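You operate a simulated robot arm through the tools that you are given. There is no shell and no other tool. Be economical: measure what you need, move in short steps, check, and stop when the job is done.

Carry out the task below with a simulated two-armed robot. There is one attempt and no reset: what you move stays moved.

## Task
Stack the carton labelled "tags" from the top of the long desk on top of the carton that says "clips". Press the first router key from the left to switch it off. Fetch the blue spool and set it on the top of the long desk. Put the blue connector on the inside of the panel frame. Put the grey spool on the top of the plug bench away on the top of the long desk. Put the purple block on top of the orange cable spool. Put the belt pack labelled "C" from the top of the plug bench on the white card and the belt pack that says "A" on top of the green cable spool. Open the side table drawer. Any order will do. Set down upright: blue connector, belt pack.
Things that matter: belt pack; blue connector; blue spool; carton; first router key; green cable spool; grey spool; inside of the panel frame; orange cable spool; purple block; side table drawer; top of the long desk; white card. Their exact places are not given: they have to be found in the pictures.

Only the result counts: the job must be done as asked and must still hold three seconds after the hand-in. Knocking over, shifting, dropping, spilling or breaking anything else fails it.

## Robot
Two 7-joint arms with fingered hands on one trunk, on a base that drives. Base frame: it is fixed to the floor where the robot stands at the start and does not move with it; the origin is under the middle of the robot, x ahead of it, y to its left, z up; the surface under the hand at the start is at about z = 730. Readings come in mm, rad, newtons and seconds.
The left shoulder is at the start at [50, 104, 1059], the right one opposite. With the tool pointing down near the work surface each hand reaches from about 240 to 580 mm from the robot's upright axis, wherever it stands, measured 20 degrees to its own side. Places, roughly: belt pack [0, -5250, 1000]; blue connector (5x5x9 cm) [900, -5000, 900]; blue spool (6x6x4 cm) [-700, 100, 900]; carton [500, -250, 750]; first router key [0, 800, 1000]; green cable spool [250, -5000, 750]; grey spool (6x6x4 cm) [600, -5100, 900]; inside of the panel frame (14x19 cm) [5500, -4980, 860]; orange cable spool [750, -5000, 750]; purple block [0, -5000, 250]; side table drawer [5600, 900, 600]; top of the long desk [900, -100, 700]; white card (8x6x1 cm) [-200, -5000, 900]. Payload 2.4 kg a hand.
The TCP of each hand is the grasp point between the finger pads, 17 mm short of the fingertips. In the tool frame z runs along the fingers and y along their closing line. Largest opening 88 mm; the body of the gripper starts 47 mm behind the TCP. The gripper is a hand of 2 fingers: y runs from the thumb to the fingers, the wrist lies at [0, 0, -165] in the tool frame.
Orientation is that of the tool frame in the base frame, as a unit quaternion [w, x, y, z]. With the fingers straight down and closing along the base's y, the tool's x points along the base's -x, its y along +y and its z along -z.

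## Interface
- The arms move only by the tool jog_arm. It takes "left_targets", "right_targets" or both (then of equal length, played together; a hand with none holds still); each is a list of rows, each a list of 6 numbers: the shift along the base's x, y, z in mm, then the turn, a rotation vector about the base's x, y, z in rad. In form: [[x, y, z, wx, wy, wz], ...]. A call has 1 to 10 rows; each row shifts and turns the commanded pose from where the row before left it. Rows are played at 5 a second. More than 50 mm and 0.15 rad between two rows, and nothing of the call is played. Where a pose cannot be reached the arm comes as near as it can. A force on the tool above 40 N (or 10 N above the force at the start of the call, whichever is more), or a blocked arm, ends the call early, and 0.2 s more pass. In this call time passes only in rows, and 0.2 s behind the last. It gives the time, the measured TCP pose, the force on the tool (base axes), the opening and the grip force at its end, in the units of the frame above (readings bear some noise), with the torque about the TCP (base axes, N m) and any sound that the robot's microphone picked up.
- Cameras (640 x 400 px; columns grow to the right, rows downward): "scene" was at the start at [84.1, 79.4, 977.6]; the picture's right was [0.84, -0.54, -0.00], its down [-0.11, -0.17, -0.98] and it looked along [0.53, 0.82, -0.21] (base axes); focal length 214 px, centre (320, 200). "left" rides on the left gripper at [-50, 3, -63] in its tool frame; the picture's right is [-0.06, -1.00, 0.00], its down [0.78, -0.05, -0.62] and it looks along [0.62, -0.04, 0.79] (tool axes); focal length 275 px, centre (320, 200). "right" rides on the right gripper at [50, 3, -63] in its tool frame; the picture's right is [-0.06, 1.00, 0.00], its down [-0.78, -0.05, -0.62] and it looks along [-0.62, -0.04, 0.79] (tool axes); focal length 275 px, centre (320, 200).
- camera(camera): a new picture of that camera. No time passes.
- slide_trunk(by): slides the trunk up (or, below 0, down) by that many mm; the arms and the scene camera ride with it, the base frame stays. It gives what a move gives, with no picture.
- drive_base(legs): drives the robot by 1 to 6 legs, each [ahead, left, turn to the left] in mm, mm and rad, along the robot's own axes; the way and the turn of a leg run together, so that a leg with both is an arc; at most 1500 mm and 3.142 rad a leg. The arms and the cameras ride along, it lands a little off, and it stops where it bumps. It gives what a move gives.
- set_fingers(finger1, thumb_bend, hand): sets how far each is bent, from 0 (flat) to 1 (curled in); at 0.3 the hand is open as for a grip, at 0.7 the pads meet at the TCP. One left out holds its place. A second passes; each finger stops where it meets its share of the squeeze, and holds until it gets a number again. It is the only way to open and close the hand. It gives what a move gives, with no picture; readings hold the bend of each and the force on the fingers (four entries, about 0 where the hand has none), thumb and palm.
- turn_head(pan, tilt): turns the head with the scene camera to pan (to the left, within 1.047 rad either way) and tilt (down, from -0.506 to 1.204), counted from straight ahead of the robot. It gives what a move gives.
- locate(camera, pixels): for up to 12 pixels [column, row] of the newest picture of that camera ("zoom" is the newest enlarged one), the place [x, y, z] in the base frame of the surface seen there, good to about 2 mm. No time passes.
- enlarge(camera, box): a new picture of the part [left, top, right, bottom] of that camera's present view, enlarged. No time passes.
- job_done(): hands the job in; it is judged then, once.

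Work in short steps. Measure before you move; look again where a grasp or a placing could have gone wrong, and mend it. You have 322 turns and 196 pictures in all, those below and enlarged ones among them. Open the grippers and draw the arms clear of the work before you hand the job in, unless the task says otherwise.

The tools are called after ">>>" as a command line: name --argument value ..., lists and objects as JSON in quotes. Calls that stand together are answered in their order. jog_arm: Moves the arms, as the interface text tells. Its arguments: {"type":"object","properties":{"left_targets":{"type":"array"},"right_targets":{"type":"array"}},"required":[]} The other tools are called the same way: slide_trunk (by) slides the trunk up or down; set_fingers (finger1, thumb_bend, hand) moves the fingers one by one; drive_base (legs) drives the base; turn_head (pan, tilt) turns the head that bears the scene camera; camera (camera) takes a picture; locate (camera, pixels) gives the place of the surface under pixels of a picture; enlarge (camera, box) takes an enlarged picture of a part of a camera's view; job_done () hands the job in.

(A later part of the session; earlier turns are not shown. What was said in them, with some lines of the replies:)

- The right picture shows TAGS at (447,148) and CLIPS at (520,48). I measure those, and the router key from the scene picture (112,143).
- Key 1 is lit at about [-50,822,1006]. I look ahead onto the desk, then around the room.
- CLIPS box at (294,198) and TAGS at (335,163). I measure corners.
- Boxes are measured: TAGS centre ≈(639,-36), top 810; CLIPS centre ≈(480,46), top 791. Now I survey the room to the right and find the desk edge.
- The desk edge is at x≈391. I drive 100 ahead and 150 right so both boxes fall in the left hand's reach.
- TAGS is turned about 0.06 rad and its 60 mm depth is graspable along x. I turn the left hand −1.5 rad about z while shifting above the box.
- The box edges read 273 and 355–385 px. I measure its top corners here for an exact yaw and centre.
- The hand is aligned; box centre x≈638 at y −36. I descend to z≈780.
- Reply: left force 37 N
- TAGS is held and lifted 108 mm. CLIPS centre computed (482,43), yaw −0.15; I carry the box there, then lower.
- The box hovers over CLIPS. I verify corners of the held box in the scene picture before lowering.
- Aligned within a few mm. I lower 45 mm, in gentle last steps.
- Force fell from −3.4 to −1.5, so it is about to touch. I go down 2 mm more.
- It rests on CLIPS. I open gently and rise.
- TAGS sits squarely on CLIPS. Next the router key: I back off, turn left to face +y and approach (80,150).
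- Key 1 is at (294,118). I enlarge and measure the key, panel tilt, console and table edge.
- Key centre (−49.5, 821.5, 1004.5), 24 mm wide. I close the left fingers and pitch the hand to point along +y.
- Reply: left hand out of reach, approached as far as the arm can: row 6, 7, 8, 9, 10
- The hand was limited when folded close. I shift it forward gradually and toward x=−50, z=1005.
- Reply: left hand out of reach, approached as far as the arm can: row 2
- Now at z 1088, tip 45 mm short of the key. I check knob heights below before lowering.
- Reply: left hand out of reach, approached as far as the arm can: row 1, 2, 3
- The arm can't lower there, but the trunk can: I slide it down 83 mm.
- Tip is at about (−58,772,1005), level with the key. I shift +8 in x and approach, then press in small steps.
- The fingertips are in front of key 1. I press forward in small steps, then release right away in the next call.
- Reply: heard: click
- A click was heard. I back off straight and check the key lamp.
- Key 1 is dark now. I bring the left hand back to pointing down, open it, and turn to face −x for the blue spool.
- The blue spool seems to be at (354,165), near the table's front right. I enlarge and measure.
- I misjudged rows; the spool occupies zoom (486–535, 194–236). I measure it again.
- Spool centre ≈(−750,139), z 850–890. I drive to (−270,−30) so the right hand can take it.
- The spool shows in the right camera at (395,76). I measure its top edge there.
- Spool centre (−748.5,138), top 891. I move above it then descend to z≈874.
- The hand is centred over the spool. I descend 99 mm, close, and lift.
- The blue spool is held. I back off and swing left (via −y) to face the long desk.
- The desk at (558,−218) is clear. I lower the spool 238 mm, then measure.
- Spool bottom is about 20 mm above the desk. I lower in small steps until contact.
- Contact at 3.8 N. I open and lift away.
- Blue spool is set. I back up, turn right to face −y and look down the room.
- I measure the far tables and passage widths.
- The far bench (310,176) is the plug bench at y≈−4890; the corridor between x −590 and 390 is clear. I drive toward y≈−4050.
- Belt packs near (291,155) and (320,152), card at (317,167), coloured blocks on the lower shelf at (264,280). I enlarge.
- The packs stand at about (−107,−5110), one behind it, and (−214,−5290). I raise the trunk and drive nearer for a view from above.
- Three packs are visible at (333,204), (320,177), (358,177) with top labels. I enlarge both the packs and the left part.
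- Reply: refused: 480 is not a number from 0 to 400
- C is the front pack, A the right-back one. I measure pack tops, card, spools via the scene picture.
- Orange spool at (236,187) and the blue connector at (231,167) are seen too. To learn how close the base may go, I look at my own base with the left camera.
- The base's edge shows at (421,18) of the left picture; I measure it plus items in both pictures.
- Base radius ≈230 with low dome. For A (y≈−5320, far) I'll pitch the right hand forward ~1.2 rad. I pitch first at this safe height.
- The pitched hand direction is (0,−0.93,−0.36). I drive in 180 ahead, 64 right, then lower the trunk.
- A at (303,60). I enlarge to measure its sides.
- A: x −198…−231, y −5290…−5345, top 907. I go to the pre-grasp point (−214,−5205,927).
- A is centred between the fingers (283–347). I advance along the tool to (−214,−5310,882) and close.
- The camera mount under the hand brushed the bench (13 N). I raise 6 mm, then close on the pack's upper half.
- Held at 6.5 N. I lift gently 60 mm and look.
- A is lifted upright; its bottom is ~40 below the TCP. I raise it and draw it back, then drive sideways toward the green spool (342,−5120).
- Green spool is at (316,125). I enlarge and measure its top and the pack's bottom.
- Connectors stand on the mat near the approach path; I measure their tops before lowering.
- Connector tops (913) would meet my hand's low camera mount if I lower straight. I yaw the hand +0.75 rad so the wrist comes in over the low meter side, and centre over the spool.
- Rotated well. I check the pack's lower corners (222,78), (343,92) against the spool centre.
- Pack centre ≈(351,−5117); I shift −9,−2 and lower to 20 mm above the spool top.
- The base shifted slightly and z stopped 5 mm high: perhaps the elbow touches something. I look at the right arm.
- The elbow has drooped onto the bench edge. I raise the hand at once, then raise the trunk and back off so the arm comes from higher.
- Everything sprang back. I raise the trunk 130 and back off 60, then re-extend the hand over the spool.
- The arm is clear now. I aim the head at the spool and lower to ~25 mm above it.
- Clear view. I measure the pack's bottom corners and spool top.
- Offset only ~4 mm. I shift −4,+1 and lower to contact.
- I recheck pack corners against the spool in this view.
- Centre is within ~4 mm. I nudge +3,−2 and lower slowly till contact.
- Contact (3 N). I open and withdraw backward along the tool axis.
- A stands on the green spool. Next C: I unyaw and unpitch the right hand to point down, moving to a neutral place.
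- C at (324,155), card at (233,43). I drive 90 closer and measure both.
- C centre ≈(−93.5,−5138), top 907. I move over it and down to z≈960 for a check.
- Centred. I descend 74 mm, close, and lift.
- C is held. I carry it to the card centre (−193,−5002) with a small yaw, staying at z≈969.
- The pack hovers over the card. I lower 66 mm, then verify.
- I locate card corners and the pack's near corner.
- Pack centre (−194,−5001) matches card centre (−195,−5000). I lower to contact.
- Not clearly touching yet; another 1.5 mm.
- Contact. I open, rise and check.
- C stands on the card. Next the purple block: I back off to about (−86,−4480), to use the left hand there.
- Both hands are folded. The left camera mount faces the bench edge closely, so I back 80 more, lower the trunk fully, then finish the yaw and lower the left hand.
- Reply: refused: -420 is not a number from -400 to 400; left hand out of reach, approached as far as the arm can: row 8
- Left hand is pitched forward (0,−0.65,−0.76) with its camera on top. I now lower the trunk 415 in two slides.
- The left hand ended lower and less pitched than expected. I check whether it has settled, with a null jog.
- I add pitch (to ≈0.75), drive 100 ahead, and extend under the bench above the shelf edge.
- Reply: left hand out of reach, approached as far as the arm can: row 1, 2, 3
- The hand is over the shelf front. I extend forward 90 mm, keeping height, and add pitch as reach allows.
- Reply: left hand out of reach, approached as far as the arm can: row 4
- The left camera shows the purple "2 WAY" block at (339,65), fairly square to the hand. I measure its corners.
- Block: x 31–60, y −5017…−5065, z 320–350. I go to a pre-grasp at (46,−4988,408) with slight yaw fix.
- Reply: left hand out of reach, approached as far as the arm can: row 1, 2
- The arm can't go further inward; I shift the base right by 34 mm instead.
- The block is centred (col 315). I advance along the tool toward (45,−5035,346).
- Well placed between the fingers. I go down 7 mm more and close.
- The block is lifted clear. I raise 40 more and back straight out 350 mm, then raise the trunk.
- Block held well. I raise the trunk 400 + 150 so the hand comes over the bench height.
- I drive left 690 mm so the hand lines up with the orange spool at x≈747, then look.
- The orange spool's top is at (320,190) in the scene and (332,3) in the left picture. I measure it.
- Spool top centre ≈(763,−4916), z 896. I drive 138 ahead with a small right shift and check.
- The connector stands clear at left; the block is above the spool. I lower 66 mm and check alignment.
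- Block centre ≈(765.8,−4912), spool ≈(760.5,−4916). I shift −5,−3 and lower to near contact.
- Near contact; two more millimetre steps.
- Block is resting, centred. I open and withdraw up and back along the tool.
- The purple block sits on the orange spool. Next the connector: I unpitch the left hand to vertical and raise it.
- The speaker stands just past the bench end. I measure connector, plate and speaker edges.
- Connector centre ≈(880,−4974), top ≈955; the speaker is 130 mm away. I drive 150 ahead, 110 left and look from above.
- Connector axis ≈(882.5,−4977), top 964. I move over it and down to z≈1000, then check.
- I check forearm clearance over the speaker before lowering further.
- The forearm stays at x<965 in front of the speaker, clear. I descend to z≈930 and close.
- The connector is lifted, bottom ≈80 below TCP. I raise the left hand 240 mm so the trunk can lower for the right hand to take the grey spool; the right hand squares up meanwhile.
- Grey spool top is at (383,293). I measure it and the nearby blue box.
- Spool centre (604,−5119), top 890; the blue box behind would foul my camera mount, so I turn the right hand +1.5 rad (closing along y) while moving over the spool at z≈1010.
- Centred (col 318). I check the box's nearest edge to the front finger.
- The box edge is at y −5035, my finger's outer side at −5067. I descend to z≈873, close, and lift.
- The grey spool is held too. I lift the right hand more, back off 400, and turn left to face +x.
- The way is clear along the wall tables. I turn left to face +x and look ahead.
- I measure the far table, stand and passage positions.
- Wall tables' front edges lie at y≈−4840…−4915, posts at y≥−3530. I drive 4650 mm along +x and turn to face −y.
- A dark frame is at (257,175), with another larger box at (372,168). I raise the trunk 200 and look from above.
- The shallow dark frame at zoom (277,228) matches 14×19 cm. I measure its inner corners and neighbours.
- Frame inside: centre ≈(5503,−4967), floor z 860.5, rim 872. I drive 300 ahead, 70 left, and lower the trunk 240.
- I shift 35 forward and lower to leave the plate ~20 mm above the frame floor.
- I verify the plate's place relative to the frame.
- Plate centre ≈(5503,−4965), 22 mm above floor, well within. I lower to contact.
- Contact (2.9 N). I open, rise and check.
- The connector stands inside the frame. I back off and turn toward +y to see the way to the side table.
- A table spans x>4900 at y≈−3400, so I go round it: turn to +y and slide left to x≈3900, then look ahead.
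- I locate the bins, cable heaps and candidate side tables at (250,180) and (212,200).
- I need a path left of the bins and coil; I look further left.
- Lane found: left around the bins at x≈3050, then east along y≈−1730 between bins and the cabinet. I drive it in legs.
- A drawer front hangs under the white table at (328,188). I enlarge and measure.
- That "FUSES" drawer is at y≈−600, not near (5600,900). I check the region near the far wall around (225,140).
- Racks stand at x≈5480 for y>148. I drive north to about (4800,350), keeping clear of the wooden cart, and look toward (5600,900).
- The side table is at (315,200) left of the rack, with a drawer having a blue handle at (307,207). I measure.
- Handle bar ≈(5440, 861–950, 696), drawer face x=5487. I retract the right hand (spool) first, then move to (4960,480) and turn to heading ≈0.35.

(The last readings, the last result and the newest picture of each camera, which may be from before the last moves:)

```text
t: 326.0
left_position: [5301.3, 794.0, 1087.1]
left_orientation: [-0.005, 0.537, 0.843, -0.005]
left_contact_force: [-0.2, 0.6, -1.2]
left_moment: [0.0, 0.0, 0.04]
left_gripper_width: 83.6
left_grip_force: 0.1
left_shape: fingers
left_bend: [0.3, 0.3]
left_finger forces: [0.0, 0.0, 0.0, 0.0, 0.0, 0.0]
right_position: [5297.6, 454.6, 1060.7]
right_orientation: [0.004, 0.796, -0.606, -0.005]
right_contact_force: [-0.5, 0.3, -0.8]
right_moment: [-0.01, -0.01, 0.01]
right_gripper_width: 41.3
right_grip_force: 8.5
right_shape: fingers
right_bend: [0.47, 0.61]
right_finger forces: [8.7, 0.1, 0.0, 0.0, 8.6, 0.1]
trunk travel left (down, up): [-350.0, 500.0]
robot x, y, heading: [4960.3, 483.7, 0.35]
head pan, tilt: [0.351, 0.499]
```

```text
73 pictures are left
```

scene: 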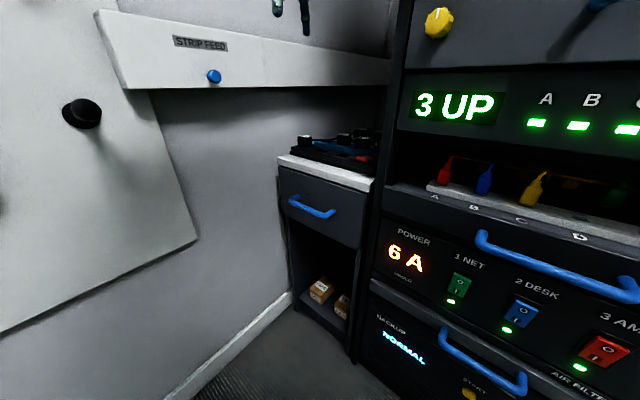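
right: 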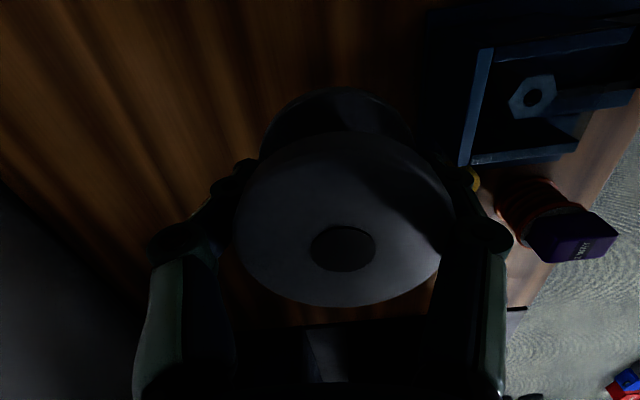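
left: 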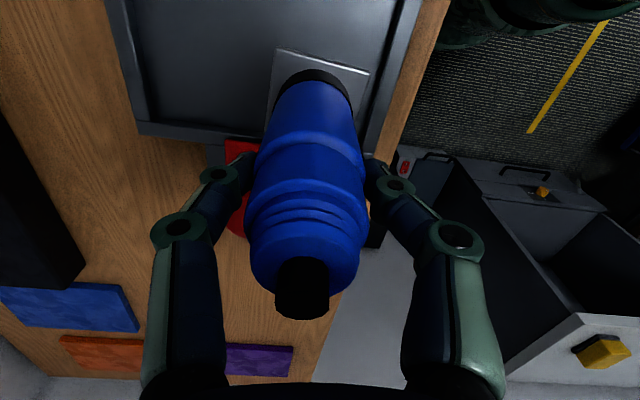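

I check how far the rack's handles stick out and measure the drawer handle again from here.

>>> locate --camera "scene" --pixels '[[482, 240], [560, 268], [600, 5], [312, 210], [292, 200], [331, 213], [440, 330], [310, 190], [440, 20]]'

>>> enlarge --camera "scene" --box '[270, 160, 390, 250]'

```text
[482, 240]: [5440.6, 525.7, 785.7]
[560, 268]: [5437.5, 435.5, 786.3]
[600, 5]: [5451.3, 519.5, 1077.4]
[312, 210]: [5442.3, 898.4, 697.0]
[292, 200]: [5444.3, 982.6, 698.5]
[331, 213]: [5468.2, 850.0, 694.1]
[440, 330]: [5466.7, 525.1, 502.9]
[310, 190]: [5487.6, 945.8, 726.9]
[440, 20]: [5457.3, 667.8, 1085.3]
```

```text
4.44 times, centred on (330, 205) of scene
```

zoom: 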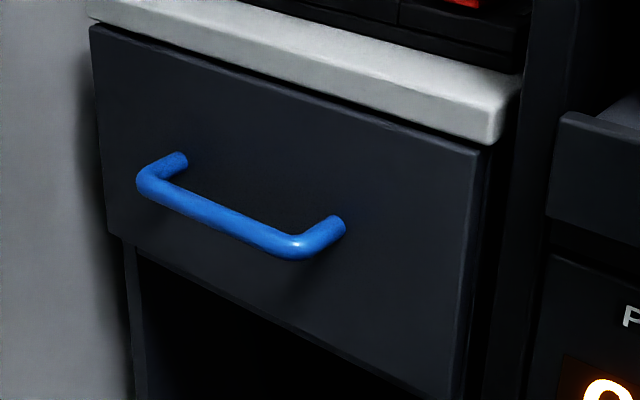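

Handle spans y 850–983 at x≈5442, z≈694. I yaw the left hand −0.44 and begin pitching it to point along +x.

>>> jog_arm --left_targets '[[5, 12, 0, 0, 0, -0.145], [5, 12, 0, 0, 0, -0.145], [5, 12, 0, 0, 0, -0.145], [3, 10, 0, 0, -0.15, 0], [3, 10, 0, 0, -0.15, 0], [3, 10, 0, 0, -0.15, 0], [3, 10, 0, 0, -0.15, 0], [3, 10, 0, 0, -0.15, 0], [3, 10, 0, 0, -0.15, 0]]'

>>> jog_arm --left_targets '[[3, 5, 0, 0, -0.15, 0], [3, 5, 0, 0, -0.15, 0], [3, 5, 0, 0, -0.15, 0], [0, 0, 0, 0, -0.15, 0], [0, 0, 0, 0, -0.08, 0]]'

```text
t: 328.0
left_position: [5335.3, 891.5, 1087.1]
left_orientation: [0.304, 0.638, 0.639, 0.304]
left_contact_force: [0.4, 0.3, -0.3]
left_moment: [0.01, 0.01, 0.02]
left_gripper_width: 83.6
left_grip_force: 0.0
left_shape: fingers
left_bend: [0.3, 0.3]
left_finger forces: [0.0, 0.0, 0.0, 0.1, 0.0, 0.0]
right_position: [5299.2, 455.6, 1062.0]
right_orientation: [0.007, 0.795, -0.607, -0.006]
right_contact_force: [0.6, 0.1, 0.2]
right_moment: [0.01, -0.03, -0.02]
right_gripper_width: 41.2
right_grip_force: 8.5
right_shape: fingers
right_bend: [0.47, 0.61]
right_finger forces: [8.7, 0.1, 0.0, 0.0, 8.6, 0.0]
trunk travel left (down, up): [-350.0, 500.0]
robot x, y, heading: [4963.4, 483.3, 0.349]
head pan, tilt: [0.351, 0.499]
```

```text
t: 329.2
left_position: [5345.6, 904.2, 1086.9]
left_orientation: [0.5, 0.5, 0.502, 0.499]
left_contact_force: [0.2, -0.5, -0.2]
left_moment: [-0.02, -0.01, 0.01]
left_gripper_width: 83.9
left_grip_force: 0.0
left_shape: fingers
left_bend: [0.3, 0.3]
left_finger forces: [0.0, 0.1, 0.1, 0.0, 0.0, 0.0]
right_position: [5297.9, 455.4, 1061.8]
right_orientation: [0.006, 0.795, -0.607, -0.005]
right_contact_force: [-0.3, 0.1, -0.6]
right_moment: [0.02, -0.05, 0.0]
right_gripper_width: 41.2
right_grip_force: 9.1
right_shape: fingers
right_bend: [0.47, 0.61]
right_finger forces: [8.8, 0.0, 0.1, 0.0, 8.7, 0.0]
trunk travel left (down, up): [-350.0, 500.0]
robot x, y, heading: [4962.9, 488.3, 0.349]
head pan, tilt: [0.351, 0.499]
```

The hand now points along +x with fingers closing vertically. I lower the trunk 350.

>>> slide_trunk --by -345

>>> camera --camera "scene"

>>> camera --camera "left"

```text
t: 332.6
left_position: [5344.6, 905.1, 743.6]
left_orientation: [0.499, 0.501, 0.502, 0.499]
left_contact_force: [-0.4, 0.5, 0.0]
left_moment: [-0.01, 0.0, -0.02]
left_gripper_width: 83.7
left_grip_force: 0.0
left_shape: fingers
left_bend: [0.3, 0.3]
left_finger forces: [0.0, 0.1, 0.1, 0.1, 0.1, 0.1]
right_position: [5298.2, 454.6, 717.0]
right_orientation: [0.006, 0.794, -0.607, -0.006]
right_contact_force: [0.7, -0.3, -0.1]
right_moment: [-0.02, 0.01, 0.01]
right_gripper_width: 40.9
right_grip_force: 8.8
right_shape: fingers
right_bend: [0.47, 0.61]
right_finger forces: [8.7, 0.1, 0.0, 0.1, 8.6, 0.0]
trunk travel left (down, up): [-5.0, 845.0]
robot x, y, heading: [4961.7, 481.5, 0.347]
head pan, tilt: [0.351, 0.499]
```

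```text
71 pictures are left
```

scene: 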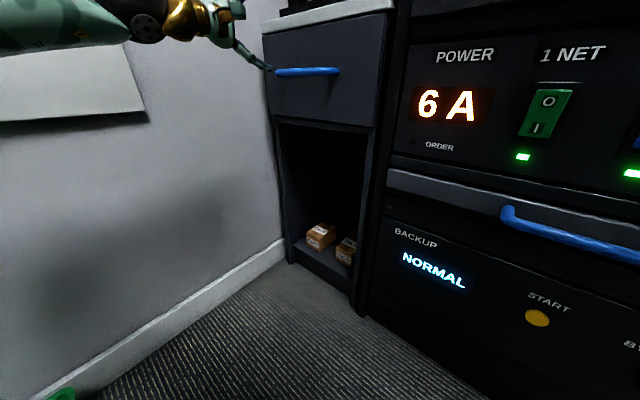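

```text
70 pictures are left
```

left: 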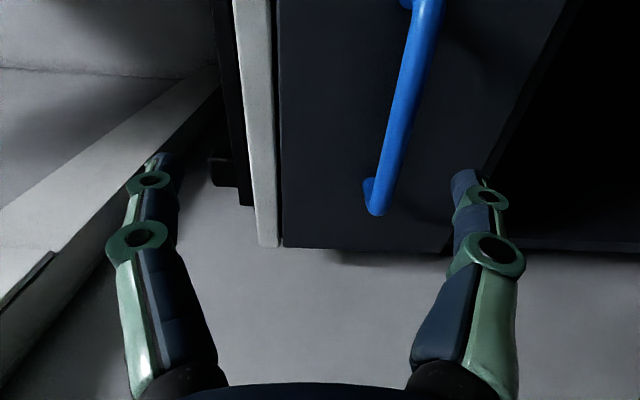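

I measure the handle from the hand camera: (412,60), (395,130), (380,190).

>>> locate --camera "left" --pixels '[[412, 60], [397, 125], [383, 185], [372, 185], [425, 20], [340, 100]]'

>>> locate --camera "scene" --pixels '[[280, 72], [300, 71], [320, 71], [338, 71], [330, 95], [310, 45]]'

```text
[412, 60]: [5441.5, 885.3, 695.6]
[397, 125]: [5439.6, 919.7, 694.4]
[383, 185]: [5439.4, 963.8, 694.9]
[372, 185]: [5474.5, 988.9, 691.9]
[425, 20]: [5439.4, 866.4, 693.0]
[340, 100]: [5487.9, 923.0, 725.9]
```

```text
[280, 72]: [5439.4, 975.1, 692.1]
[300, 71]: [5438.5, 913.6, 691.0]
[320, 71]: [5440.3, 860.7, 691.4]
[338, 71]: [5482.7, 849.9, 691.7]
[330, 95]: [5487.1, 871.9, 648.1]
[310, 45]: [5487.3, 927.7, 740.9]
```

Bar: front x≈5439, z≈691.5, centre y≈917. I lower 52 and advance to x≈5447 around the bar.

>>> jog_arm --left_targets '[[0, 5, -26, 0, 0, 0], [0, 6, -26, 0, 0, 0], [35, 0, 0, 0, 0, 0], [35, 0, 0, 0, 0, 0], [31, 0, 0, 0, 0, 0]]'

>>> camera --camera "left"

```text
t: 333.8
left_position: [5445.2, 916.4, 692.1]
left_orientation: [0.499, 0.501, 0.502, 0.498]
left_contact_force: [0.1, 0.1, 0.0]
left_moment: [0.03, 0.01, -0.01]
left_gripper_width: 83.9
left_grip_force: 0.0
left_shape: fingers
left_bend: [0.3, 0.3]
left_finger forces: [0.0, 0.0, 0.0, 0.0, 0.0, 0.0]
right_position: [5298.7, 455.9, 717.2]
right_orientation: [0.005, 0.795, -0.607, -0.005]
right_contact_force: [-0.6, -0.4, -0.1]
right_moment: [0.02, 0.0, 0.01]
right_gripper_width: 41.2
right_grip_force: 8.6
right_shape: fingers
right_bend: [0.47, 0.61]
right_finger forces: [8.7, 0.0, 0.0, 0.0, 8.6, 0.1]
trunk travel left (down, up): [-5.0, 845.0]
robot x, y, heading: [4959.0, 480.8, 0.348]
head pan, tilt: [0.351, 0.499]
```

```text
69 pictures are left
```

left: 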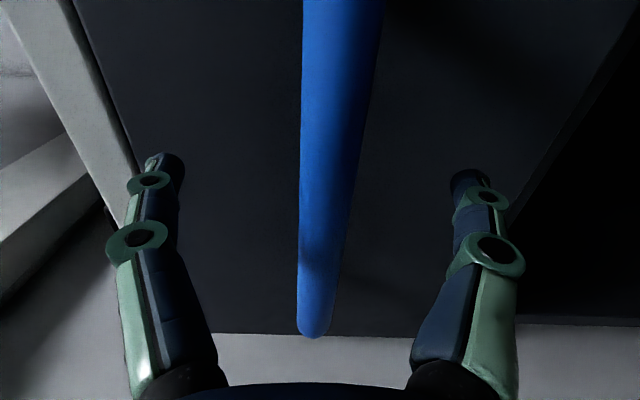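

The bar is centred between the fingers. I close on it and pull −x gently by the arm 40 mm.

>>> set_fingers --hand "left" --finger1 0.75 --thumb_bend 0.75

>>> jog_arm --left_targets '[[-10, 0, 0, 0, 0, 0], [-15, 0, 0, 0, 0, 0], [-15, 0, 0, 0, 0, 0]]'

>>> camera --camera "scene"

```text
t: 334.8
left_position: [5446.9, 916.0, 691.3]
left_orientation: [0.498, 0.502, 0.503, 0.498]
left_contact_force: [3.6, -0.4, -4.1]
left_moment: [0.0, -0.01, 0.01]
left_gripper_width: 0.0
left_grip_force: 4.1
left_shape: fingers
left_bend: [0.72, 0.69]
left_finger forces: [2.8, 0.0, 0.1, 0.0, 6.3, 0.0]
right_position: [5298.9, 453.9, 716.3]
right_orientation: [0.007, 0.794, -0.608, -0.006]
right_contact_force: [0.2, 0.0, 0.0]
right_moment: [0.01, 0.02, 0.02]
right_gripper_width: 41.3
right_grip_force: 8.3
right_shape: fingers
right_bend: [0.47, 0.61]
right_finger forces: [8.7, 0.0, 0.0, 0.0, 8.5, 0.0]
trunk travel left (down, up): [-5.0, 845.0]
robot x, y, heading: [4961.3, 484.3, 0.346]
head pan, tilt: [0.351, 0.499]
```

```text
t: 335.6
left_position: [5406.7, 916.5, 691.2]
left_orientation: [0.498, 0.501, 0.502, 0.499]
left_contact_force: [0.3, 0.4, -3.0]
left_moment: [0.01, -0.01, 0.01]
left_gripper_width: 0.0
left_grip_force: 2.9
left_shape: fingers
left_bend: [0.73, 0.71]
left_finger forces: [1.7, 0.0, 0.1, 0.0, 4.5, 0.0]
right_position: [5298.9, 455.6, 717.1]
right_orientation: [0.007, 0.795, -0.606, -0.006]
right_contact_force: [1.0, -0.2, 0.0]
right_moment: [0.01, 0.02, 0.01]
right_gripper_width: 41.0
right_grip_force: 8.5
right_shape: fingers
right_bend: [0.47, 0.61]
right_finger forces: [8.7, 0.0, 0.0, 0.1, 8.6, 0.1]
trunk travel left (down, up): [-5.0, 845.0]
robot x, y, heading: [4960.9, 484.9, 0.349]
head pan, tilt: [0.351, 0.499]
```

```text
68 pictures are left
```

scene: 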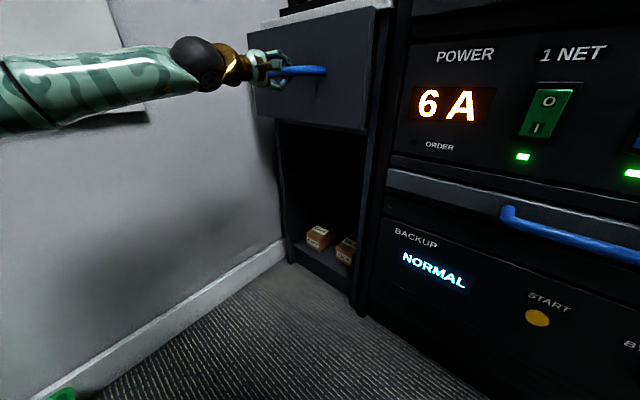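

The drawer follows. I pull on by driving the base 150 mm along −x.

>>> drive_base --legs '[[-141, 51, 0]]'

>>> camera --camera "scene"

```text
t: 337.0
left_position: [5255.8, 917.4, 691.0]
left_orientation: [0.499, 0.501, 0.502, 0.499]
left_contact_force: [-0.8, 0.0, -2.8]
left_moment: [0.01, -0.01, -0.01]
left_gripper_width: 0.0
left_grip_force: 2.1
left_shape: fingers
left_bend: [0.74, 0.72]
left_finger forces: [0.0, 0.1, 0.0, 0.0, 4.1, 0.1]
right_position: [5148.2, 454.6, 716.2]
right_orientation: [0.005, 0.795, -0.607, -0.006]
right_contact_force: [0.4, 0.7, -1.2]
right_moment: [0.01, 0.01, 0.03]
right_gripper_width: 41.3
right_grip_force: 8.5
right_shape: fingers
right_bend: [0.47, 0.61]
right_finger forces: [8.7, 0.1, 0.0, 0.1, 8.6, 0.1]
trunk travel left (down, up): [-5.0, 845.0]
robot x, y, heading: [4811.0, 486.2, 0.343]
head pan, tilt: [0.351, 0.499]
```

```text
67 pictures are left
```

scene: 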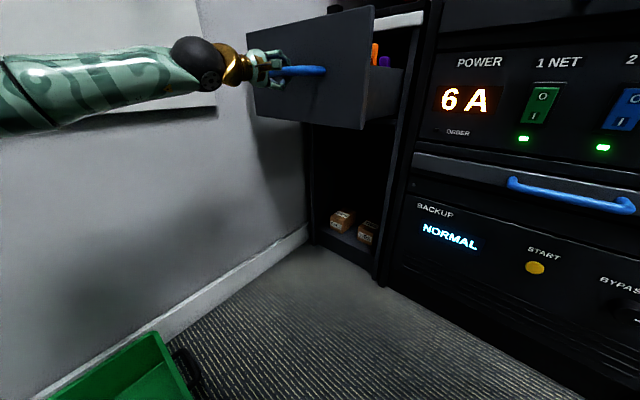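

It is open about 190 mm. I pull another 60 mm to be sure.

>>> drive_base --legs '[[-57, 20, 0]]'

>>> camera --camera "scene"

>>> locate --camera "scene" --pixels '[[320, 100], [310, 60], [300, 71], [385, 90], [355, 100]]'

```text
t: 337.9
left_position: [5195.6, 917.7, 691.1]
left_orientation: [0.499, 0.5, 0.502, 0.499]
left_contact_force: [0.0, -0.4, -1.8]
left_moment: [-0.02, -0.01, -0.03]
left_gripper_width: 0.2
left_grip_force: 0.8
left_shape: fingers
left_bend: [0.74, 0.72]
left_finger forces: [0.0, 0.0, 0.1, 0.0, 1.4, 0.0]
right_position: [5087.1, 455.1, 717.5]
right_orientation: [0.006, 0.795, -0.607, -0.006]
right_contact_force: [-0.3, 0.4, -0.5]
right_moment: [-0.02, 0.02, 0.04]
right_gripper_width: 41.3
right_grip_force: 8.7
right_shape: fingers
right_bend: [0.47, 0.61]
right_finger forces: [8.8, 0.1, 0.0, 0.0, 8.5, 0.0]
trunk travel left (down, up): [-5.0, 845.0]
robot x, y, heading: [4753.4, 483.7, 0.341]
head pan, tilt: [0.351, 0.499]
```

```text
66 pictures are left
```

scene: 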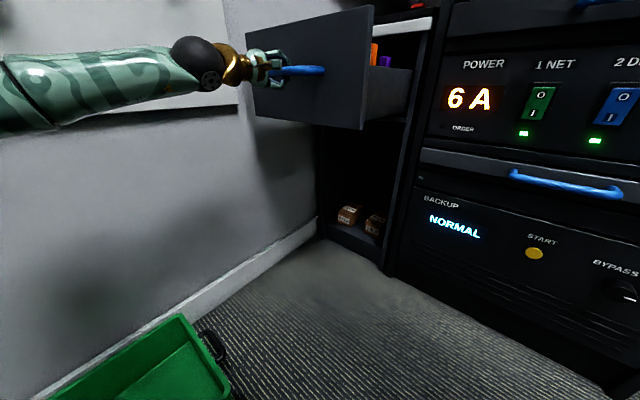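

```text
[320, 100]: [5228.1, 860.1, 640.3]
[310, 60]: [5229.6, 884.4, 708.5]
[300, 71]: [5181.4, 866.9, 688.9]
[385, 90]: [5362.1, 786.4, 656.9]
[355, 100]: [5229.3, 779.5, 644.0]
```

Open 258 mm. I try a bit more by arm, which stops safely if it meets the end.

>>> jog_arm --left_targets '[[-12, 0, 0, 0, 0, 0], [-12, 0, 0, 0, 0, 0], [-12, 0, 0, 0, 0, 0], [-12, 0, 0, 0, 0, 0]]'

>>> camera --camera "scene"

>>> locate --camera "scene" --pixels '[[320, 100], [310, 55]]'

```text
t: 338.9
left_position: [5147.5, 917.1, 692.0]
left_orientation: [0.498, 0.501, 0.502, 0.499]
left_contact_force: [-0.5, 0.9, -2.6]
left_moment: [-0.03, -0.01, -0.01]
left_gripper_width: 0.0
left_grip_force: 2.0
left_shape: fingers
left_bend: [0.74, 0.71]
left_finger forces: [0.0, 0.0, 0.0, 0.0, 4.2, 0.0]
right_position: [5090.2, 454.6, 716.6]
right_orientation: [0.005, 0.795, -0.607, -0.005]
right_contact_force: [0.4, 0.3, -0.1]
right_moment: [0.03, -0.02, -0.05]
right_gripper_width: 41.4
right_grip_force: 8.4
right_shape: fingers
right_bend: [0.47, 0.61]
right_finger forces: [8.7, 0.0, 0.0, 0.0, 8.5, 0.0]
trunk travel left (down, up): [-5.0, 845.0]
robot x, y, heading: [4752.7, 480.9, 0.346]
head pan, tilt: [0.351, 0.499]
```

```text
65 pictures are left
```

scene: 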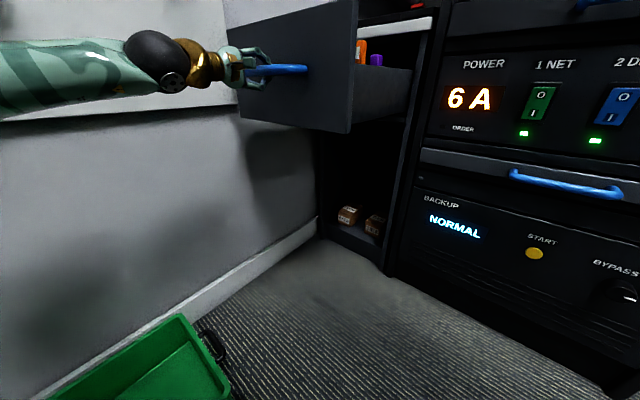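

```text
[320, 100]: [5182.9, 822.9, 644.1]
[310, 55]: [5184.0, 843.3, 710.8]
```

The drawer is open 304 mm; enough. I open the fingers and draw the hand straight back.

>>> set_fingers --hand "left" --finger1 0.3 --thumb_bend 0.3

>>> jog_arm --left_targets '[[-15, 0, 0, 0, 0, 0], [-20, 0, 0, 0, 0, 0], [-20, 0, 0, 0, 0, 0]]'

>>> camera --camera "left"

```text
t: 339.9
left_position: [5147.5, 916.8, 690.8]
left_orientation: [0.499, 0.5, 0.503, 0.498]
left_contact_force: [-0.4, -0.4, 0.7]
left_moment: [0.02, 0.0, -0.02]
left_gripper_width: 83.6
left_grip_force: 0.1
left_shape: fingers
left_bend: [0.3, 0.3]
left_finger forces: [0.1, 0.1, 0.1, 0.0, 0.0, 0.0]
right_position: [5089.5, 456.2, 717.0]
right_orientation: [0.006, 0.795, -0.607, -0.006]
right_contact_force: [0.3, 0.7, -0.6]
right_moment: [-0.01, 0.0, -0.02]
right_gripper_width: 40.9
right_grip_force: 8.7
right_shape: fingers
right_bend: [0.47, 0.61]
right_finger forces: [8.7, 0.0, 0.0, 0.0, 8.5, 0.1]
trunk travel left (down, up): [-5.0, 845.0]
robot x, y, heading: [4752.9, 483.5, 0.349]
head pan, tilt: [0.351, 0.499]
```

```text
t: 340.8
left_position: [5092.8, 916.4, 692.8]
left_orientation: [0.498, 0.501, 0.502, 0.499]
left_contact_force: [-0.1, 0.4, -0.3]
left_moment: [0.0, -0.04, 0.02]
left_gripper_width: 83.5
left_grip_force: 0.0
left_shape: fingers
left_bend: [0.3, 0.3]
left_finger forces: [0.0, 0.1, 0.0, 0.1, 0.0, 0.0]
right_position: [5088.4, 453.5, 716.5]
right_orientation: [0.006, 0.795, -0.607, -0.006]
right_contact_force: [-0.2, 1.0, 0.2]
right_moment: [-0.02, 0.0, -0.04]
right_gripper_width: 41.1
right_grip_force: 8.5
right_shape: fingers
right_bend: [0.47, 0.61]
right_finger forces: [8.7, 0.0, 0.0, 0.0, 8.7, 0.0]
trunk travel left (down, up): [-5.0, 845.0]
robot x, y, heading: [4753.0, 486.6, 0.347]
head pan, tilt: [0.351, 0.499]
```

```text
64 pictures are left
```

left: 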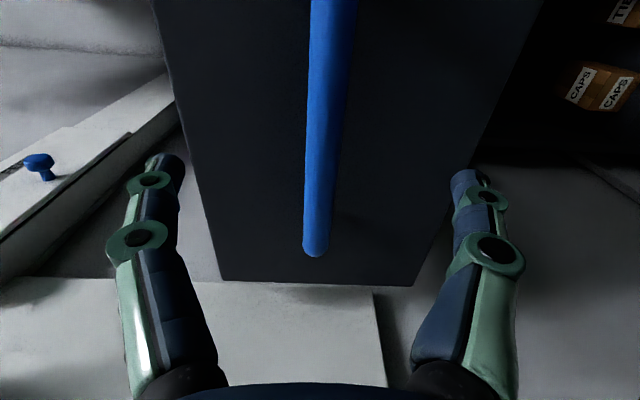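

Fingers are clear of the bar. I retreat a little more, move 300 mm toward −y, then raise the trunk and check the drawer.

>>> jog_arm --left_targets '[[-20, -5, 0, 0, 0, 0]]'

>>> drive_base --legs '[[-112, -279, 0]]'

>>> slide_trunk --by 345

>>> turn_head --pan 0.7 --tilt 0.4

>>> camera --camera "scene"

```text
t: 341.1
left_position: [5075.2, 912.0, 691.0]
left_orientation: [0.499, 0.5, 0.501, 0.499]
left_contact_force: [-0.9, 0.6, -0.6]
left_moment: [0.02, -0.02, 0.0]
left_gripper_width: 83.7
left_grip_force: 0.0
left_shape: fingers
left_bend: [0.3, 0.3]
left_finger forces: [0.1, 0.0, 0.1, 0.1, 0.1, 0.0]
right_position: [5089.2, 453.6, 716.9]
right_orientation: [0.006, 0.795, -0.607, -0.005]
right_contact_force: [0.1, -0.7, -0.4]
right_moment: [0.04, 0.02, 0.0]
right_gripper_width: 41.2
right_grip_force: 8.7
right_shape: fingers
right_bend: [0.47, 0.61]
right_finger forces: [8.7, 0.0, 0.0, 0.1, 8.6, 0.0]
trunk travel left (down, up): [-5.0, 845.0]
robot x, y, heading: [4755.7, 484.5, 0.344]
head pan, tilt: [0.351, 0.499]
```

```text
t: 343.2
left_position: [5062.9, 610.9, 691.5]
left_orientation: [0.499, 0.501, 0.503, 0.498]
left_contact_force: [-0.7, -0.6, 0.4]
left_moment: [-0.02, 0.02, 0.04]
left_gripper_width: 83.7
left_grip_force: 0.2
left_shape: fingers
left_bend: [0.3, 0.3]
left_finger forces: [0.0, 0.0, 0.1, 0.1, 0.0, 0.1]
right_position: [5074.8, 155.6, 716.0]
right_orientation: [0.006, 0.794, -0.607, -0.005]
right_contact_force: [0.0, 0.3, -0.3]
right_moment: [-0.02, 0.02, -0.03]
right_gripper_width: 41.1
right_grip_force: 8.6
right_shape: fingers
right_bend: [0.47, 0.61]
right_finger forces: [8.7, 0.0, 0.0, 0.0, 8.6, 0.1]
trunk travel left (down, up): [-5.0, 845.0]
robot x, y, heading: [4739.5, 185.5, 0.343]
head pan, tilt: [0.351, 0.499]
```

```text
t: 346.6
left_position: [5062.1, 611.9, 1036.4]
left_orientation: [0.499, 0.501, 0.501, 0.499]
left_contact_force: [0.7, 0.6, 0.1]
left_moment: [-0.01, 0.0, -0.03]
left_gripper_width: 83.6
left_grip_force: 0.1
left_shape: fingers
left_bend: [0.3, 0.3]
left_finger forces: [0.0, 0.0, 0.0, 0.0, 0.1, 0.0]
right_position: [5075.1, 155.4, 1061.1]
right_orientation: [0.005, 0.794, -0.609, -0.005]
right_contact_force: [1.0, 0.4, -0.6]
right_moment: [0.02, -0.01, 0.01]
right_gripper_width: 41.6
right_grip_force: 8.4
right_shape: fingers
right_bend: [0.47, 0.61]
right_finger forces: [8.7, 0.0, 0.0, 0.0, 8.6, 0.1]
trunk travel left (down, up): [-350.0, 500.0]
robot x, y, heading: [4737.0, 180.3, 0.341]
head pan, tilt: [0.351, 0.499]
```

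```text
t: 347.4
left_position: [5062.5, 610.5, 1035.6]
left_orientation: [0.499, 0.501, 0.501, 0.498]
left_contact_force: [0.6, -0.5, 0.5]
left_moment: [-0.02, -0.03, 0.04]
left_gripper_width: 83.7
left_grip_force: 0.1
left_shape: fingers
left_bend: [0.3, 0.3]
left_finger forces: [0.1, 0.1, 0.0, 0.1, 0.0, 0.1]
right_position: [5075.5, 154.9, 1061.5]
right_orientation: [0.006, 0.794, -0.607, -0.005]
right_contact_force: [-0.5, 1.3, -1.3]
right_moment: [-0.02, 0.01, -0.01]
right_gripper_width: 41.2
right_grip_force: 8.5
right_shape: fingers
right_bend: [0.47, 0.61]
right_finger forces: [8.8, 0.1, 0.0, 0.0, 8.7, 0.0]
trunk travel left (down, up): [-350.0, 500.0]
robot x, y, heading: [4741.2, 182.2, 0.343]
head pan, tilt: [0.7, 0.4]
```

```text
63 pictures are left
```

scene: 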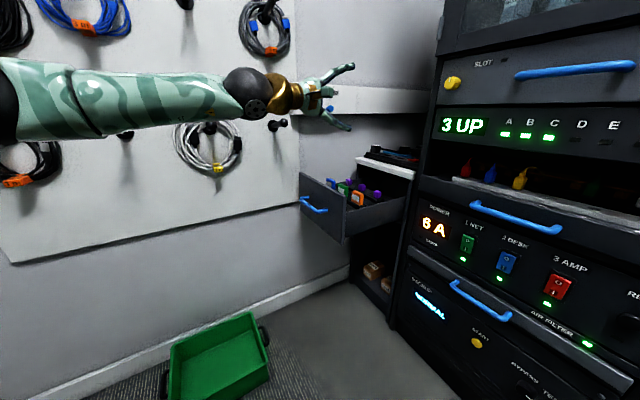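

The drawer stays open. I return: south past the cart to y≈−1750, turn to face −x, west to x≈3050.

>>> drive_base --legs '[[-296, -919, 0], [-296, -919, 0], [0, 0, 2.8], [1500, 0, 0], [250, 0, 0]]'

>>> turn_head --pan 0.3 --tilt 0.3

>>> camera --camera "scene"

```text
t: 372.1
left_position: [2595.7, -2028.9, 1036.5]
left_orientation: [-0.406, -0.408, 0.579, 0.577]
left_contact_force: [-0.2, 0.3, 0.5]
left_moment: [0.02, -0.01, -0.01]
left_gripper_width: 83.7
left_grip_force: 0.1
left_shape: fingers
left_bend: [0.3, 0.3]
left_finger forces: [0.0, 0.0, 0.0, 0.1, 0.1, 0.0]
right_position: [2737.1, -1593.5, 1061.5]
right_orientation: [0.006, 0.735, 0.678, 0.005]
right_contact_force: [0.5, -0.4, -0.2]
right_moment: [0.02, 0.04, 0.01]
right_gripper_width: 40.7
right_grip_force: 8.1
right_shape: fingers
right_bend: [0.47, 0.61]
right_finger forces: [8.6, 0.0, 0.0, 0.0, 8.4, 0.0]
trunk travel left (down, up): [-350.0, 500.0]
robot x, y, heading: [3046.3, -1736.7, -3.143]
head pan, tilt: [0.7, 0.4]
```

```text
t: 372.9
left_position: [2595.8, -2027.3, 1037.6]
left_orientation: [-0.405, -0.409, 0.579, 0.577]
left_contact_force: [-1.2, 0.3, -0.4]
left_moment: [-0.01, -0.01, 0.01]
left_gripper_width: 83.7
left_grip_force: 0.1
left_shape: fingers
left_bend: [0.3, 0.3]
left_finger forces: [0.0, 0.0, 0.0, 0.0, 0.0, 0.0]
right_position: [2736.8, -1593.3, 1059.9]
right_orientation: [0.006, 0.734, 0.679, 0.005]
right_contact_force: [0.2, -1.5, -0.1]
right_moment: [0.0, 0.03, -0.01]
right_gripper_width: 40.8
right_grip_force: 8.6
right_shape: fingers
right_bend: [0.47, 0.61]
right_finger forces: [8.5, 0.1, 0.0, 0.1, 8.4, 0.1]
trunk travel left (down, up): [-350.0, 500.0]
robot x, y, heading: [3041.1, -1733.8, -3.142]
head pan, tilt: [0.3, 0.3]
```

```text
62 pictures are left
```

scene: 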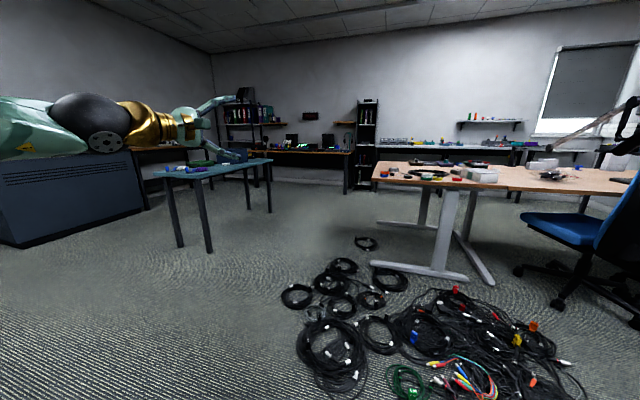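

I measure the corridor: blue table legs, cable heap's left edge, desk end, stray coil at (365,243).

>>> locate --camera "scene" --pixels '[[208, 250], [271, 211], [268, 160], [283, 297], [300, 350], [366, 243], [374, 180], [372, 266], [345, 192], [310, 395], [355, 190], [165, 172]]'

```text
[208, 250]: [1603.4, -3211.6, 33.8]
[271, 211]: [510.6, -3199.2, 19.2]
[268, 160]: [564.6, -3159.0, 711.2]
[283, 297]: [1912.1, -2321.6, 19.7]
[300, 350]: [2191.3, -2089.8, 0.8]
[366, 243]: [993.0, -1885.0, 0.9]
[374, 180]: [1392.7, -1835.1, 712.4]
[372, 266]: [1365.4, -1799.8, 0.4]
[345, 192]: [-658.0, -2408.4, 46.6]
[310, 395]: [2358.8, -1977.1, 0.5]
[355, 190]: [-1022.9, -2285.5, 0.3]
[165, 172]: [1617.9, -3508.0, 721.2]
```

Corridor y −2330…−3150 is clear. I go south to y≈−2750, west to x≈−10, then turn north.

>>> drive_base --legs '[[0, 1015, 0], [1500, 0, 0], [1500, 0, 0], [50, 0, 0], [0, 0, -1.571]]'

>>> turn_head --pan 0 --tilt 0.25

>>> camera --camera "scene"

```text
t: 396.7
left_position: [-294.2, -2195.0, 1036.1]
left_orientation: [0.14, 0.139, 0.695, 0.691]
left_contact_force: [0.0, 0.6, 0.0]
left_moment: [-0.01, -0.01, -0.02]
left_gripper_width: 83.0
left_grip_force: 0.0
left_shape: fingers
left_bend: [0.3, 0.3]
left_finger forces: [0.0, 0.0, 0.0, 0.1, 0.0, 0.1]
right_position: [131.4, -2359.4, 1061.7]
right_orientation: [0.009, 0.998, -0.066, -0.001]
right_contact_force: [-0.6, -0.3, -0.4]
right_moment: [0.03, 0.01, 0.02]
right_gripper_width: 40.5
right_grip_force: 8.4
right_shape: fingers
right_bend: [0.47, 0.61]
right_finger forces: [8.3, 0.0, 0.1, 0.1, 8.1, 0.0]
trunk travel left (down, up): [-350.0, 500.0]
robot x, y, heading: [-22.1, -2658.6, 1.52]
head pan, tilt: [0.3, 0.3]
```

```text
t: 397.5
left_position: [-295.0, -2194.8, 1036.6]
left_orientation: [0.14, 0.14, 0.695, 0.691]
left_contact_force: [0.8, 0.1, 0.2]
left_moment: [-0.02, 0.0, 0.01]
left_gripper_width: 83.5
left_grip_force: 0.0
left_shape: fingers
left_bend: [0.3, 0.3]
left_finger forces: [0.0, 0.0, 0.0, 0.0, 0.0, 0.0]
right_position: [133.6, -2360.1, 1059.8]
right_orientation: [0.008, 0.998, -0.067, 0.0]
right_contact_force: [0.5, 0.2, 0.5]
right_moment: [0.03, 0.0, 0.03]
right_gripper_width: 40.6
right_grip_force: 8.4
right_shape: fingers
right_bend: [0.47, 0.61]
right_finger forces: [8.3, 0.0, 0.0, 0.0, 8.2, 0.0]
trunk travel left (down, up): [-350.0, 500.0]
robot x, y, heading: [-28.9, -2658.5, 1.52]
head pan, tilt: [0.0, 0.25]
```

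```text
61 pictures are left
```

scene: 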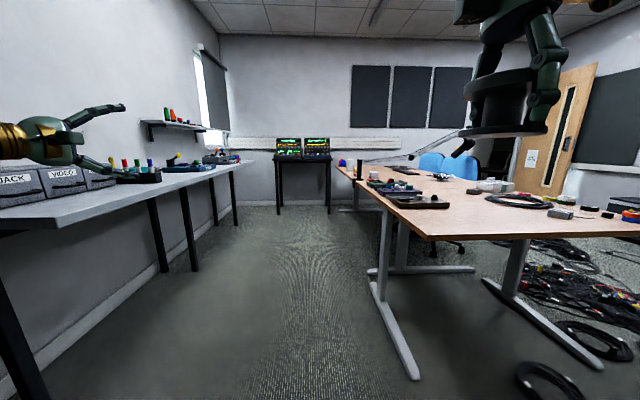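

The lane north is clear. I drive along x≈−90 to y≈−130 and then turn to face the desk.

>>> drive_base --legs '[[1250, 120, 0.05], [1270, 0, 0], [0, 0, -1.57]]'

>>> turn_head --pan -0.1 --tilt 0.6

>>> camera --camera "scene"

```text
t: 413.7
left_position: [335.0, 152.1, 1036.7]
left_orientation: [0.583, 0.586, 0.399, 0.396]
left_contact_force: [0.2, 0.2, 0.2]
left_moment: [-0.02, 0.0, -0.03]
left_gripper_width: 83.4
left_grip_force: 0.1
left_shape: fingers
left_bend: [0.3, 0.3]
left_finger forces: [0.0, 0.1, 0.0, 0.0, 0.1, 0.1]
right_position: [179.6, -278.5, 1061.8]
right_orientation: [-0.005, -0.666, 0.746, 0.006]
right_contact_force: [0.4, 0.1, -0.7]
right_moment: [0.02, 0.01, -0.01]
right_gripper_width: 40.2
right_grip_force: 8.5
right_shape: fingers
right_bend: [0.47, 0.62]
right_finger forces: [8.1, 0.1, 0.1, 0.0, 8.0, 0.0]
trunk travel left (down, up): [-350.0, 500.0]
robot x, y, heading: [-123.0, -126.1, -0.03]
head pan, tilt: [0.0, 0.25]
```

```text
t: 414.6
left_position: [335.4, 152.0, 1036.5]
left_orientation: [0.584, 0.586, 0.398, 0.396]
left_contact_force: [-1.2, 0.7, -0.5]
left_moment: [0.01, 0.03, -0.03]
left_gripper_width: 83.5
left_grip_force: 0.1
left_shape: fingers
left_bend: [0.3, 0.3]
left_finger forces: [0.1, 0.1, 0.0, 0.0, 0.0, 0.0]
right_position: [180.4, -277.0, 1061.6]
right_orientation: [-0.004, -0.666, 0.746, 0.006]
right_contact_force: [0.5, -0.3, -0.7]
right_moment: [0.0, 0.01, -0.02]
right_gripper_width: 40.2
right_grip_force: 8.2
right_shape: fingers
right_bend: [0.47, 0.62]
right_finger forces: [8.0, 0.0, 0.1, 0.0, 8.1, 0.1]
trunk travel left (down, up): [-350.0, 500.0]
robot x, y, heading: [-125.0, -129.3, -0.033]
head pan, tilt: [-0.099, 0.6]
```

```text
60 pictures are left
```

scene: 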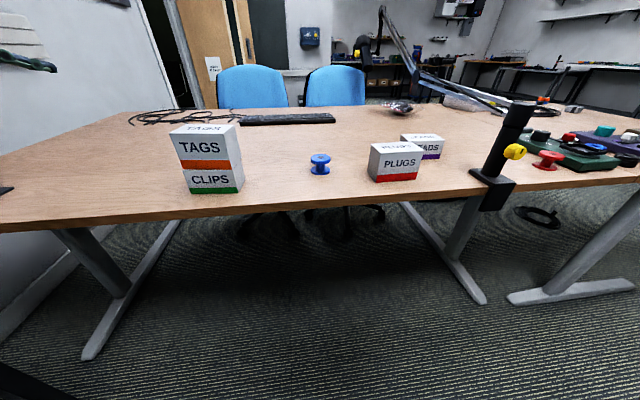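

Desk as left: stack and blue spool fine. I drive 225 ahead and 90 left, then extend the grey spool to (520,−105).

>>> drive_base --legs '[[225, 90, 0.03]]'

>>> jog_arm --right_targets '[[29, 20, -20, 0, 0, 0], [29, 20, -20, 0, 0, 0], [29, 20, -20, 0, 0, 0], [29, 20, -20, 0, 0, 0]]'

>>> camera --camera "right"

>>> camera --camera "scene"

```text
t: 416.4
left_position: [555.6, 253.4, 1036.2]
left_orientation: [0.577, 0.579, 0.409, 0.406]
left_contact_force: [-0.2, -0.3, -0.8]
left_moment: [0.0, 0.01, -0.01]
left_gripper_width: 83.5
left_grip_force: 0.2
left_shape: fingers
left_bend: [0.3, 0.3]
left_finger forces: [0.0, 0.1, 0.0, 0.0, 0.0, 0.0]
right_position: [414.5, -182.0, 1061.0]
right_orientation: [-0.004, -0.678, 0.735, 0.007]
right_contact_force: [-0.5, 0.6, -0.3]
right_moment: [0.0, 0.02, 0.01]
right_gripper_width: 40.3
right_grip_force: 8.2
right_shape: fingers
right_bend: [0.47, 0.62]
right_finger forces: [8.2, 0.1, 0.1, 0.1, 8.2, 0.0]
trunk travel left (down, up): [-350.0, 500.0]
robot x, y, heading: [107.2, -42.0, -0.003]
head pan, tilt: [-0.099, 0.6]
```

```text
t: 417.4
left_position: [555.5, 252.0, 1036.0]
left_orientation: [0.577, 0.579, 0.409, 0.406]
left_contact_force: [-0.4, 0.0, 0.2]
left_moment: [0.0, 0.02, 0.01]
left_gripper_width: 83.5
left_grip_force: 0.0
left_shape: fingers
left_bend: [0.3, 0.3]
left_finger forces: [0.1, 0.0, 0.0, 0.1, 0.0, 0.0]
right_position: [527.9, -100.7, 980.1]
right_orientation: [-0.005, -0.678, 0.735, 0.007]
right_contact_force: [0.5, 0.5, -1.0]
right_moment: [0.03, 0.02, -0.03]
right_gripper_width: 40.3
right_grip_force: 8.2
right_shape: fingers
right_bend: [0.47, 0.62]
right_finger forces: [8.3, 0.1, 0.0, 0.0, 8.2, 0.1]
trunk travel left (down, up): [-350.0, 500.0]
robot x, y, heading: [107.5, -40.4, 0.002]
head pan, tilt: [-0.099, 0.6]
```

```text
59 pictures are left
```

right: 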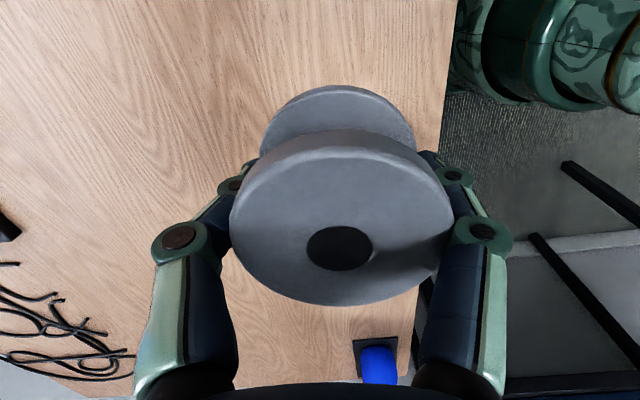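

```text
58 pictures are left
```

scene: 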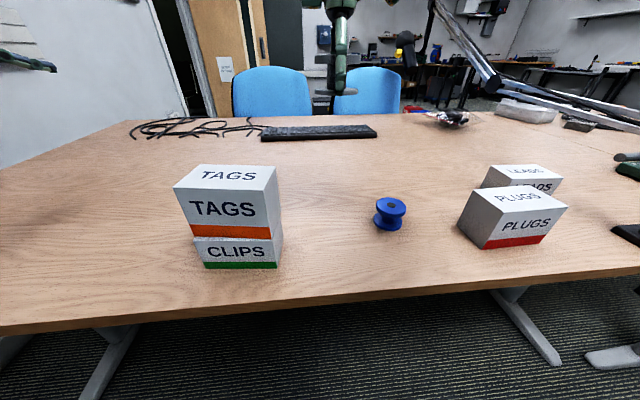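

The spool is over the free spot (528,−101). I lower 212 mm, then approach gently.

>>> jog_arm --right_targets '[[0, 0, -45, 0, 0, 0], [0, 0, -45, 0, 0, 0], [0, 0, -45, 0, 0, 0], [0, 0, -40, 0, 0, 0], [0, 0, -37, 0, 0, 0]]'

>>> jog_arm --right_targets '[[0, 0, -8, 0, 0, 0], [0, 0, -4, 0, 0, 0], [0, 0, -2, 0, 0, 0], [0, 0, -1, 0, 0, 0]]'

```text
t: 418.6
left_position: [555.2, 252.7, 1036.6]
left_orientation: [0.577, 0.579, 0.408, 0.405]
left_contact_force: [-0.3, -0.2, -0.1]
left_moment: [-0.02, -0.01, 0.01]
left_gripper_width: 83.7
left_grip_force: 0.0
left_shape: fingers
left_bend: [0.3, 0.3]
left_finger forces: [0.1, 0.1, 0.0, 0.0, 0.0, 0.0]
right_position: [529.5, -102.3, 770.4]
right_orientation: [-0.005, -0.679, 0.734, 0.005]
right_contact_force: [0.2, -0.7, -1.4]
right_moment: [0.0, 0.0, 0.02]
right_gripper_width: 40.2
right_grip_force: 8.3
right_shape: fingers
right_bend: [0.47, 0.62]
right_finger forces: [8.1, 0.1, 0.0, 0.0, 8.1, 0.1]
trunk travel left (down, up): [-350.0, 500.0]
robot x, y, heading: [106.0, -42.6, -0.006]
head pan, tilt: [-0.099, 0.6]
```

```text
t: 419.6
left_position: [555.6, 252.3, 1037.0]
left_orientation: [0.577, 0.58, 0.409, 0.405]
left_contact_force: [-0.4, -0.4, -0.2]
left_moment: [-0.01, -0.01, 0.02]
left_gripper_width: 83.2
left_grip_force: 0.0
left_shape: fingers
left_bend: [0.3, 0.3]
left_finger forces: [0.0, 0.1, 0.0, 0.0, 0.1, 0.0]
right_position: [529.5, -100.6, 754.9]
right_orientation: [-0.004, -0.678, 0.735, 0.008]
right_contact_force: [0.4, -0.4, -1.1]
right_moment: [0.01, 0.03, -0.01]
right_gripper_width: 40.2
right_grip_force: 8.1
right_shape: fingers
right_bend: [0.47, 0.62]
right_finger forces: [8.1, 0.1, 0.1, 0.0, 8.0, 0.0]
trunk travel left (down, up): [-350.0, 500.0]
robot x, y, heading: [103.6, -42.9, 0.0]
head pan, tilt: [-0.099, 0.6]
```

>>> jog_arm --right_targets '[[0, 0, -1.2, 0, 0, 0], [0, 0, -1, 0, 0, 0], [0, 0, -0.8, 0, 0, 0]]'

```text
t: 420.4
left_position: [554.7, 252.7, 1037.5]
left_orientation: [0.577, 0.579, 0.409, 0.406]
left_contact_force: [-0.3, -0.3, 0.5]
left_moment: [-0.02, 0.02, 0.02]
left_gripper_width: 83.6
left_grip_force: 0.1
left_shape: fingers
left_bend: [0.3, 0.3]
left_finger forces: [0.1, 0.0, 0.0, 0.0, 0.0, 0.0]
right_position: [529.9, -101.5, 751.9]
right_orientation: [-0.004, -0.678, 0.735, 0.007]
right_contact_force: [0.0, -0.3, 1.5]
right_moment: [0.02, -0.04, 0.03]
right_gripper_width: 39.8
right_grip_force: 9.1
right_shape: fingers
right_bend: [0.47, 0.62]
right_finger forces: [8.9, 0.1, 0.0, 0.1, 8.3, 0.0]
trunk travel left (down, up): [-350.0, 500.0]
robot x, y, heading: [106.6, -41.8, -0.0]
head pan, tilt: [-0.099, 0.6]
```

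Light contact. I open and rise.

>>> set_fingers --hand "right" --finger1 0.3 --thumb_bend 0.3

>>> jog_arm --right_targets '[[0, 0, 20, 0, 0, 0], [0, 0, 40, 0, 0, 0], [0, 0, 45, 0, 0, 0], [0, 0, 45, 0, 0, 0], [0, 0, 45, 0, 0, 0], [0, 0, 45, 0, 0, 0]]'

>>> drive_base --legs '[[-250, 0, 0]]'

>>> camera --camera "scene"

```text
t: 421.4
left_position: [555.2, 252.6, 1036.4]
left_orientation: [0.577, 0.579, 0.408, 0.406]
left_contact_force: [0.4, -0.5, 0.8]
left_moment: [-0.02, -0.02, 0.0]
left_gripper_width: 83.5
left_grip_force: 0.0
left_shape: fingers
left_bend: [0.3, 0.3]
left_finger forces: [0.0, 0.0, 0.1, 0.1, 0.0, 0.0]
right_position: [529.5, -101.9, 750.9]
right_orientation: [-0.005, -0.678, 0.735, 0.007]
right_contact_force: [-0.4, -0.7, 0.7]
right_moment: [-0.01, -0.04, -0.01]
right_gripper_width: 83.6
right_grip_force: 0.0
right_shape: fingers
right_bend: [0.3, 0.3]
right_finger forces: [0.0, 0.0, 0.1, 0.1, 0.0, 0.0]
trunk travel left (down, up): [-350.0, 500.0]
robot x, y, heading: [111.9, -38.2, 0.003]
head pan, tilt: [-0.099, 0.6]
```

```text
t: 422.8
left_position: [555.3, 252.8, 1035.7]
left_orientation: [0.577, 0.579, 0.409, 0.406]
left_contact_force: [0.0, 0.1, -0.3]
left_moment: [0.0, -0.01, -0.01]
left_gripper_width: 83.4
left_grip_force: 0.2
left_shape: fingers
left_bend: [0.3, 0.3]
left_finger forces: [0.0, 0.0, 0.0, 0.1, 0.0, 0.0]
right_position: [531.0, -102.7, 992.4]
right_orientation: [-0.005, -0.679, 0.734, 0.006]
right_contact_force: [-0.6, 0.3, -1.0]
right_moment: [0.03, 0.0, -0.01]
right_gripper_width: 83.7
right_grip_force: 0.0
right_shape: fingers
right_bend: [0.3, 0.3]
right_finger forces: [0.0, 0.0, 0.1, 0.0, 0.0, 0.0]
trunk travel left (down, up): [-350.0, 500.0]
robot x, y, heading: [106.8, -40.5, 0.004]
head pan, tilt: [-0.099, 0.6]
```

```text
t: 424.6
left_position: [312.4, 250.4, 1037.6]
left_orientation: [0.578, 0.58, 0.407, 0.405]
left_contact_force: [0.9, -0.1, 0.1]
left_moment: [-0.01, -0.01, 0.01]
left_gripper_width: 83.7
left_grip_force: 0.1
left_shape: fingers
left_bend: [0.3, 0.3]
left_finger forces: [0.0, 0.1, 0.1, 0.0, 0.0, 0.0]
right_position: [286.9, -106.3, 992.6]
right_orientation: [-0.005, -0.676, 0.736, 0.006]
right_contact_force: [0.3, -0.9, 0.1]
right_moment: [0.0, -0.04, -0.01]
right_gripper_width: 83.9
right_grip_force: 0.0
right_shape: fingers
right_bend: [0.3, 0.3]
right_finger forces: [0.1, 0.0, 0.0, 0.0, 0.0, 0.0]
trunk travel left (down, up): [-350.0, 500.0]
robot x, y, heading: [-139.1, -38.5, -0.005]
head pan, tilt: [-0.099, 0.6]
```

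```text
57 pictures are left
```

scene: 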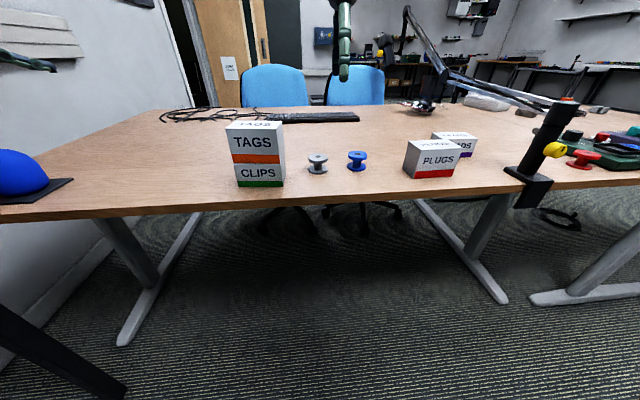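

Grey and blue spools stand upright on the desk, the carton stack holds, hands are open and clear of the desk. I hand the job in.

>>> job_done

```text
The job is handed in.
```

I finished all nine tasks and handed the job in; I checked each one in the pictures after doing it.

- **Cartons:** "tags" is stacked on "clips" on the long desk.
- **Router:** the first key from the left is off; it clicked and the lamp went dark.
- **Blue and grey spools:** both are on the long desk.
- **Blue connector:** standing upright inside the panel frame.
- **Purple block:** on top of the orange cable spool.
- **Belt packs:** "C" stands on the white card and "A" on the green cable spool.
- **Side table drawer:** pulled open about 304 mm.

While I was placing pack "A", the right elbow pressed briefly on the edge of the plug bench. The trays and meter there looked undisturbed afterwards, but I had no earlier measurements to check them against.
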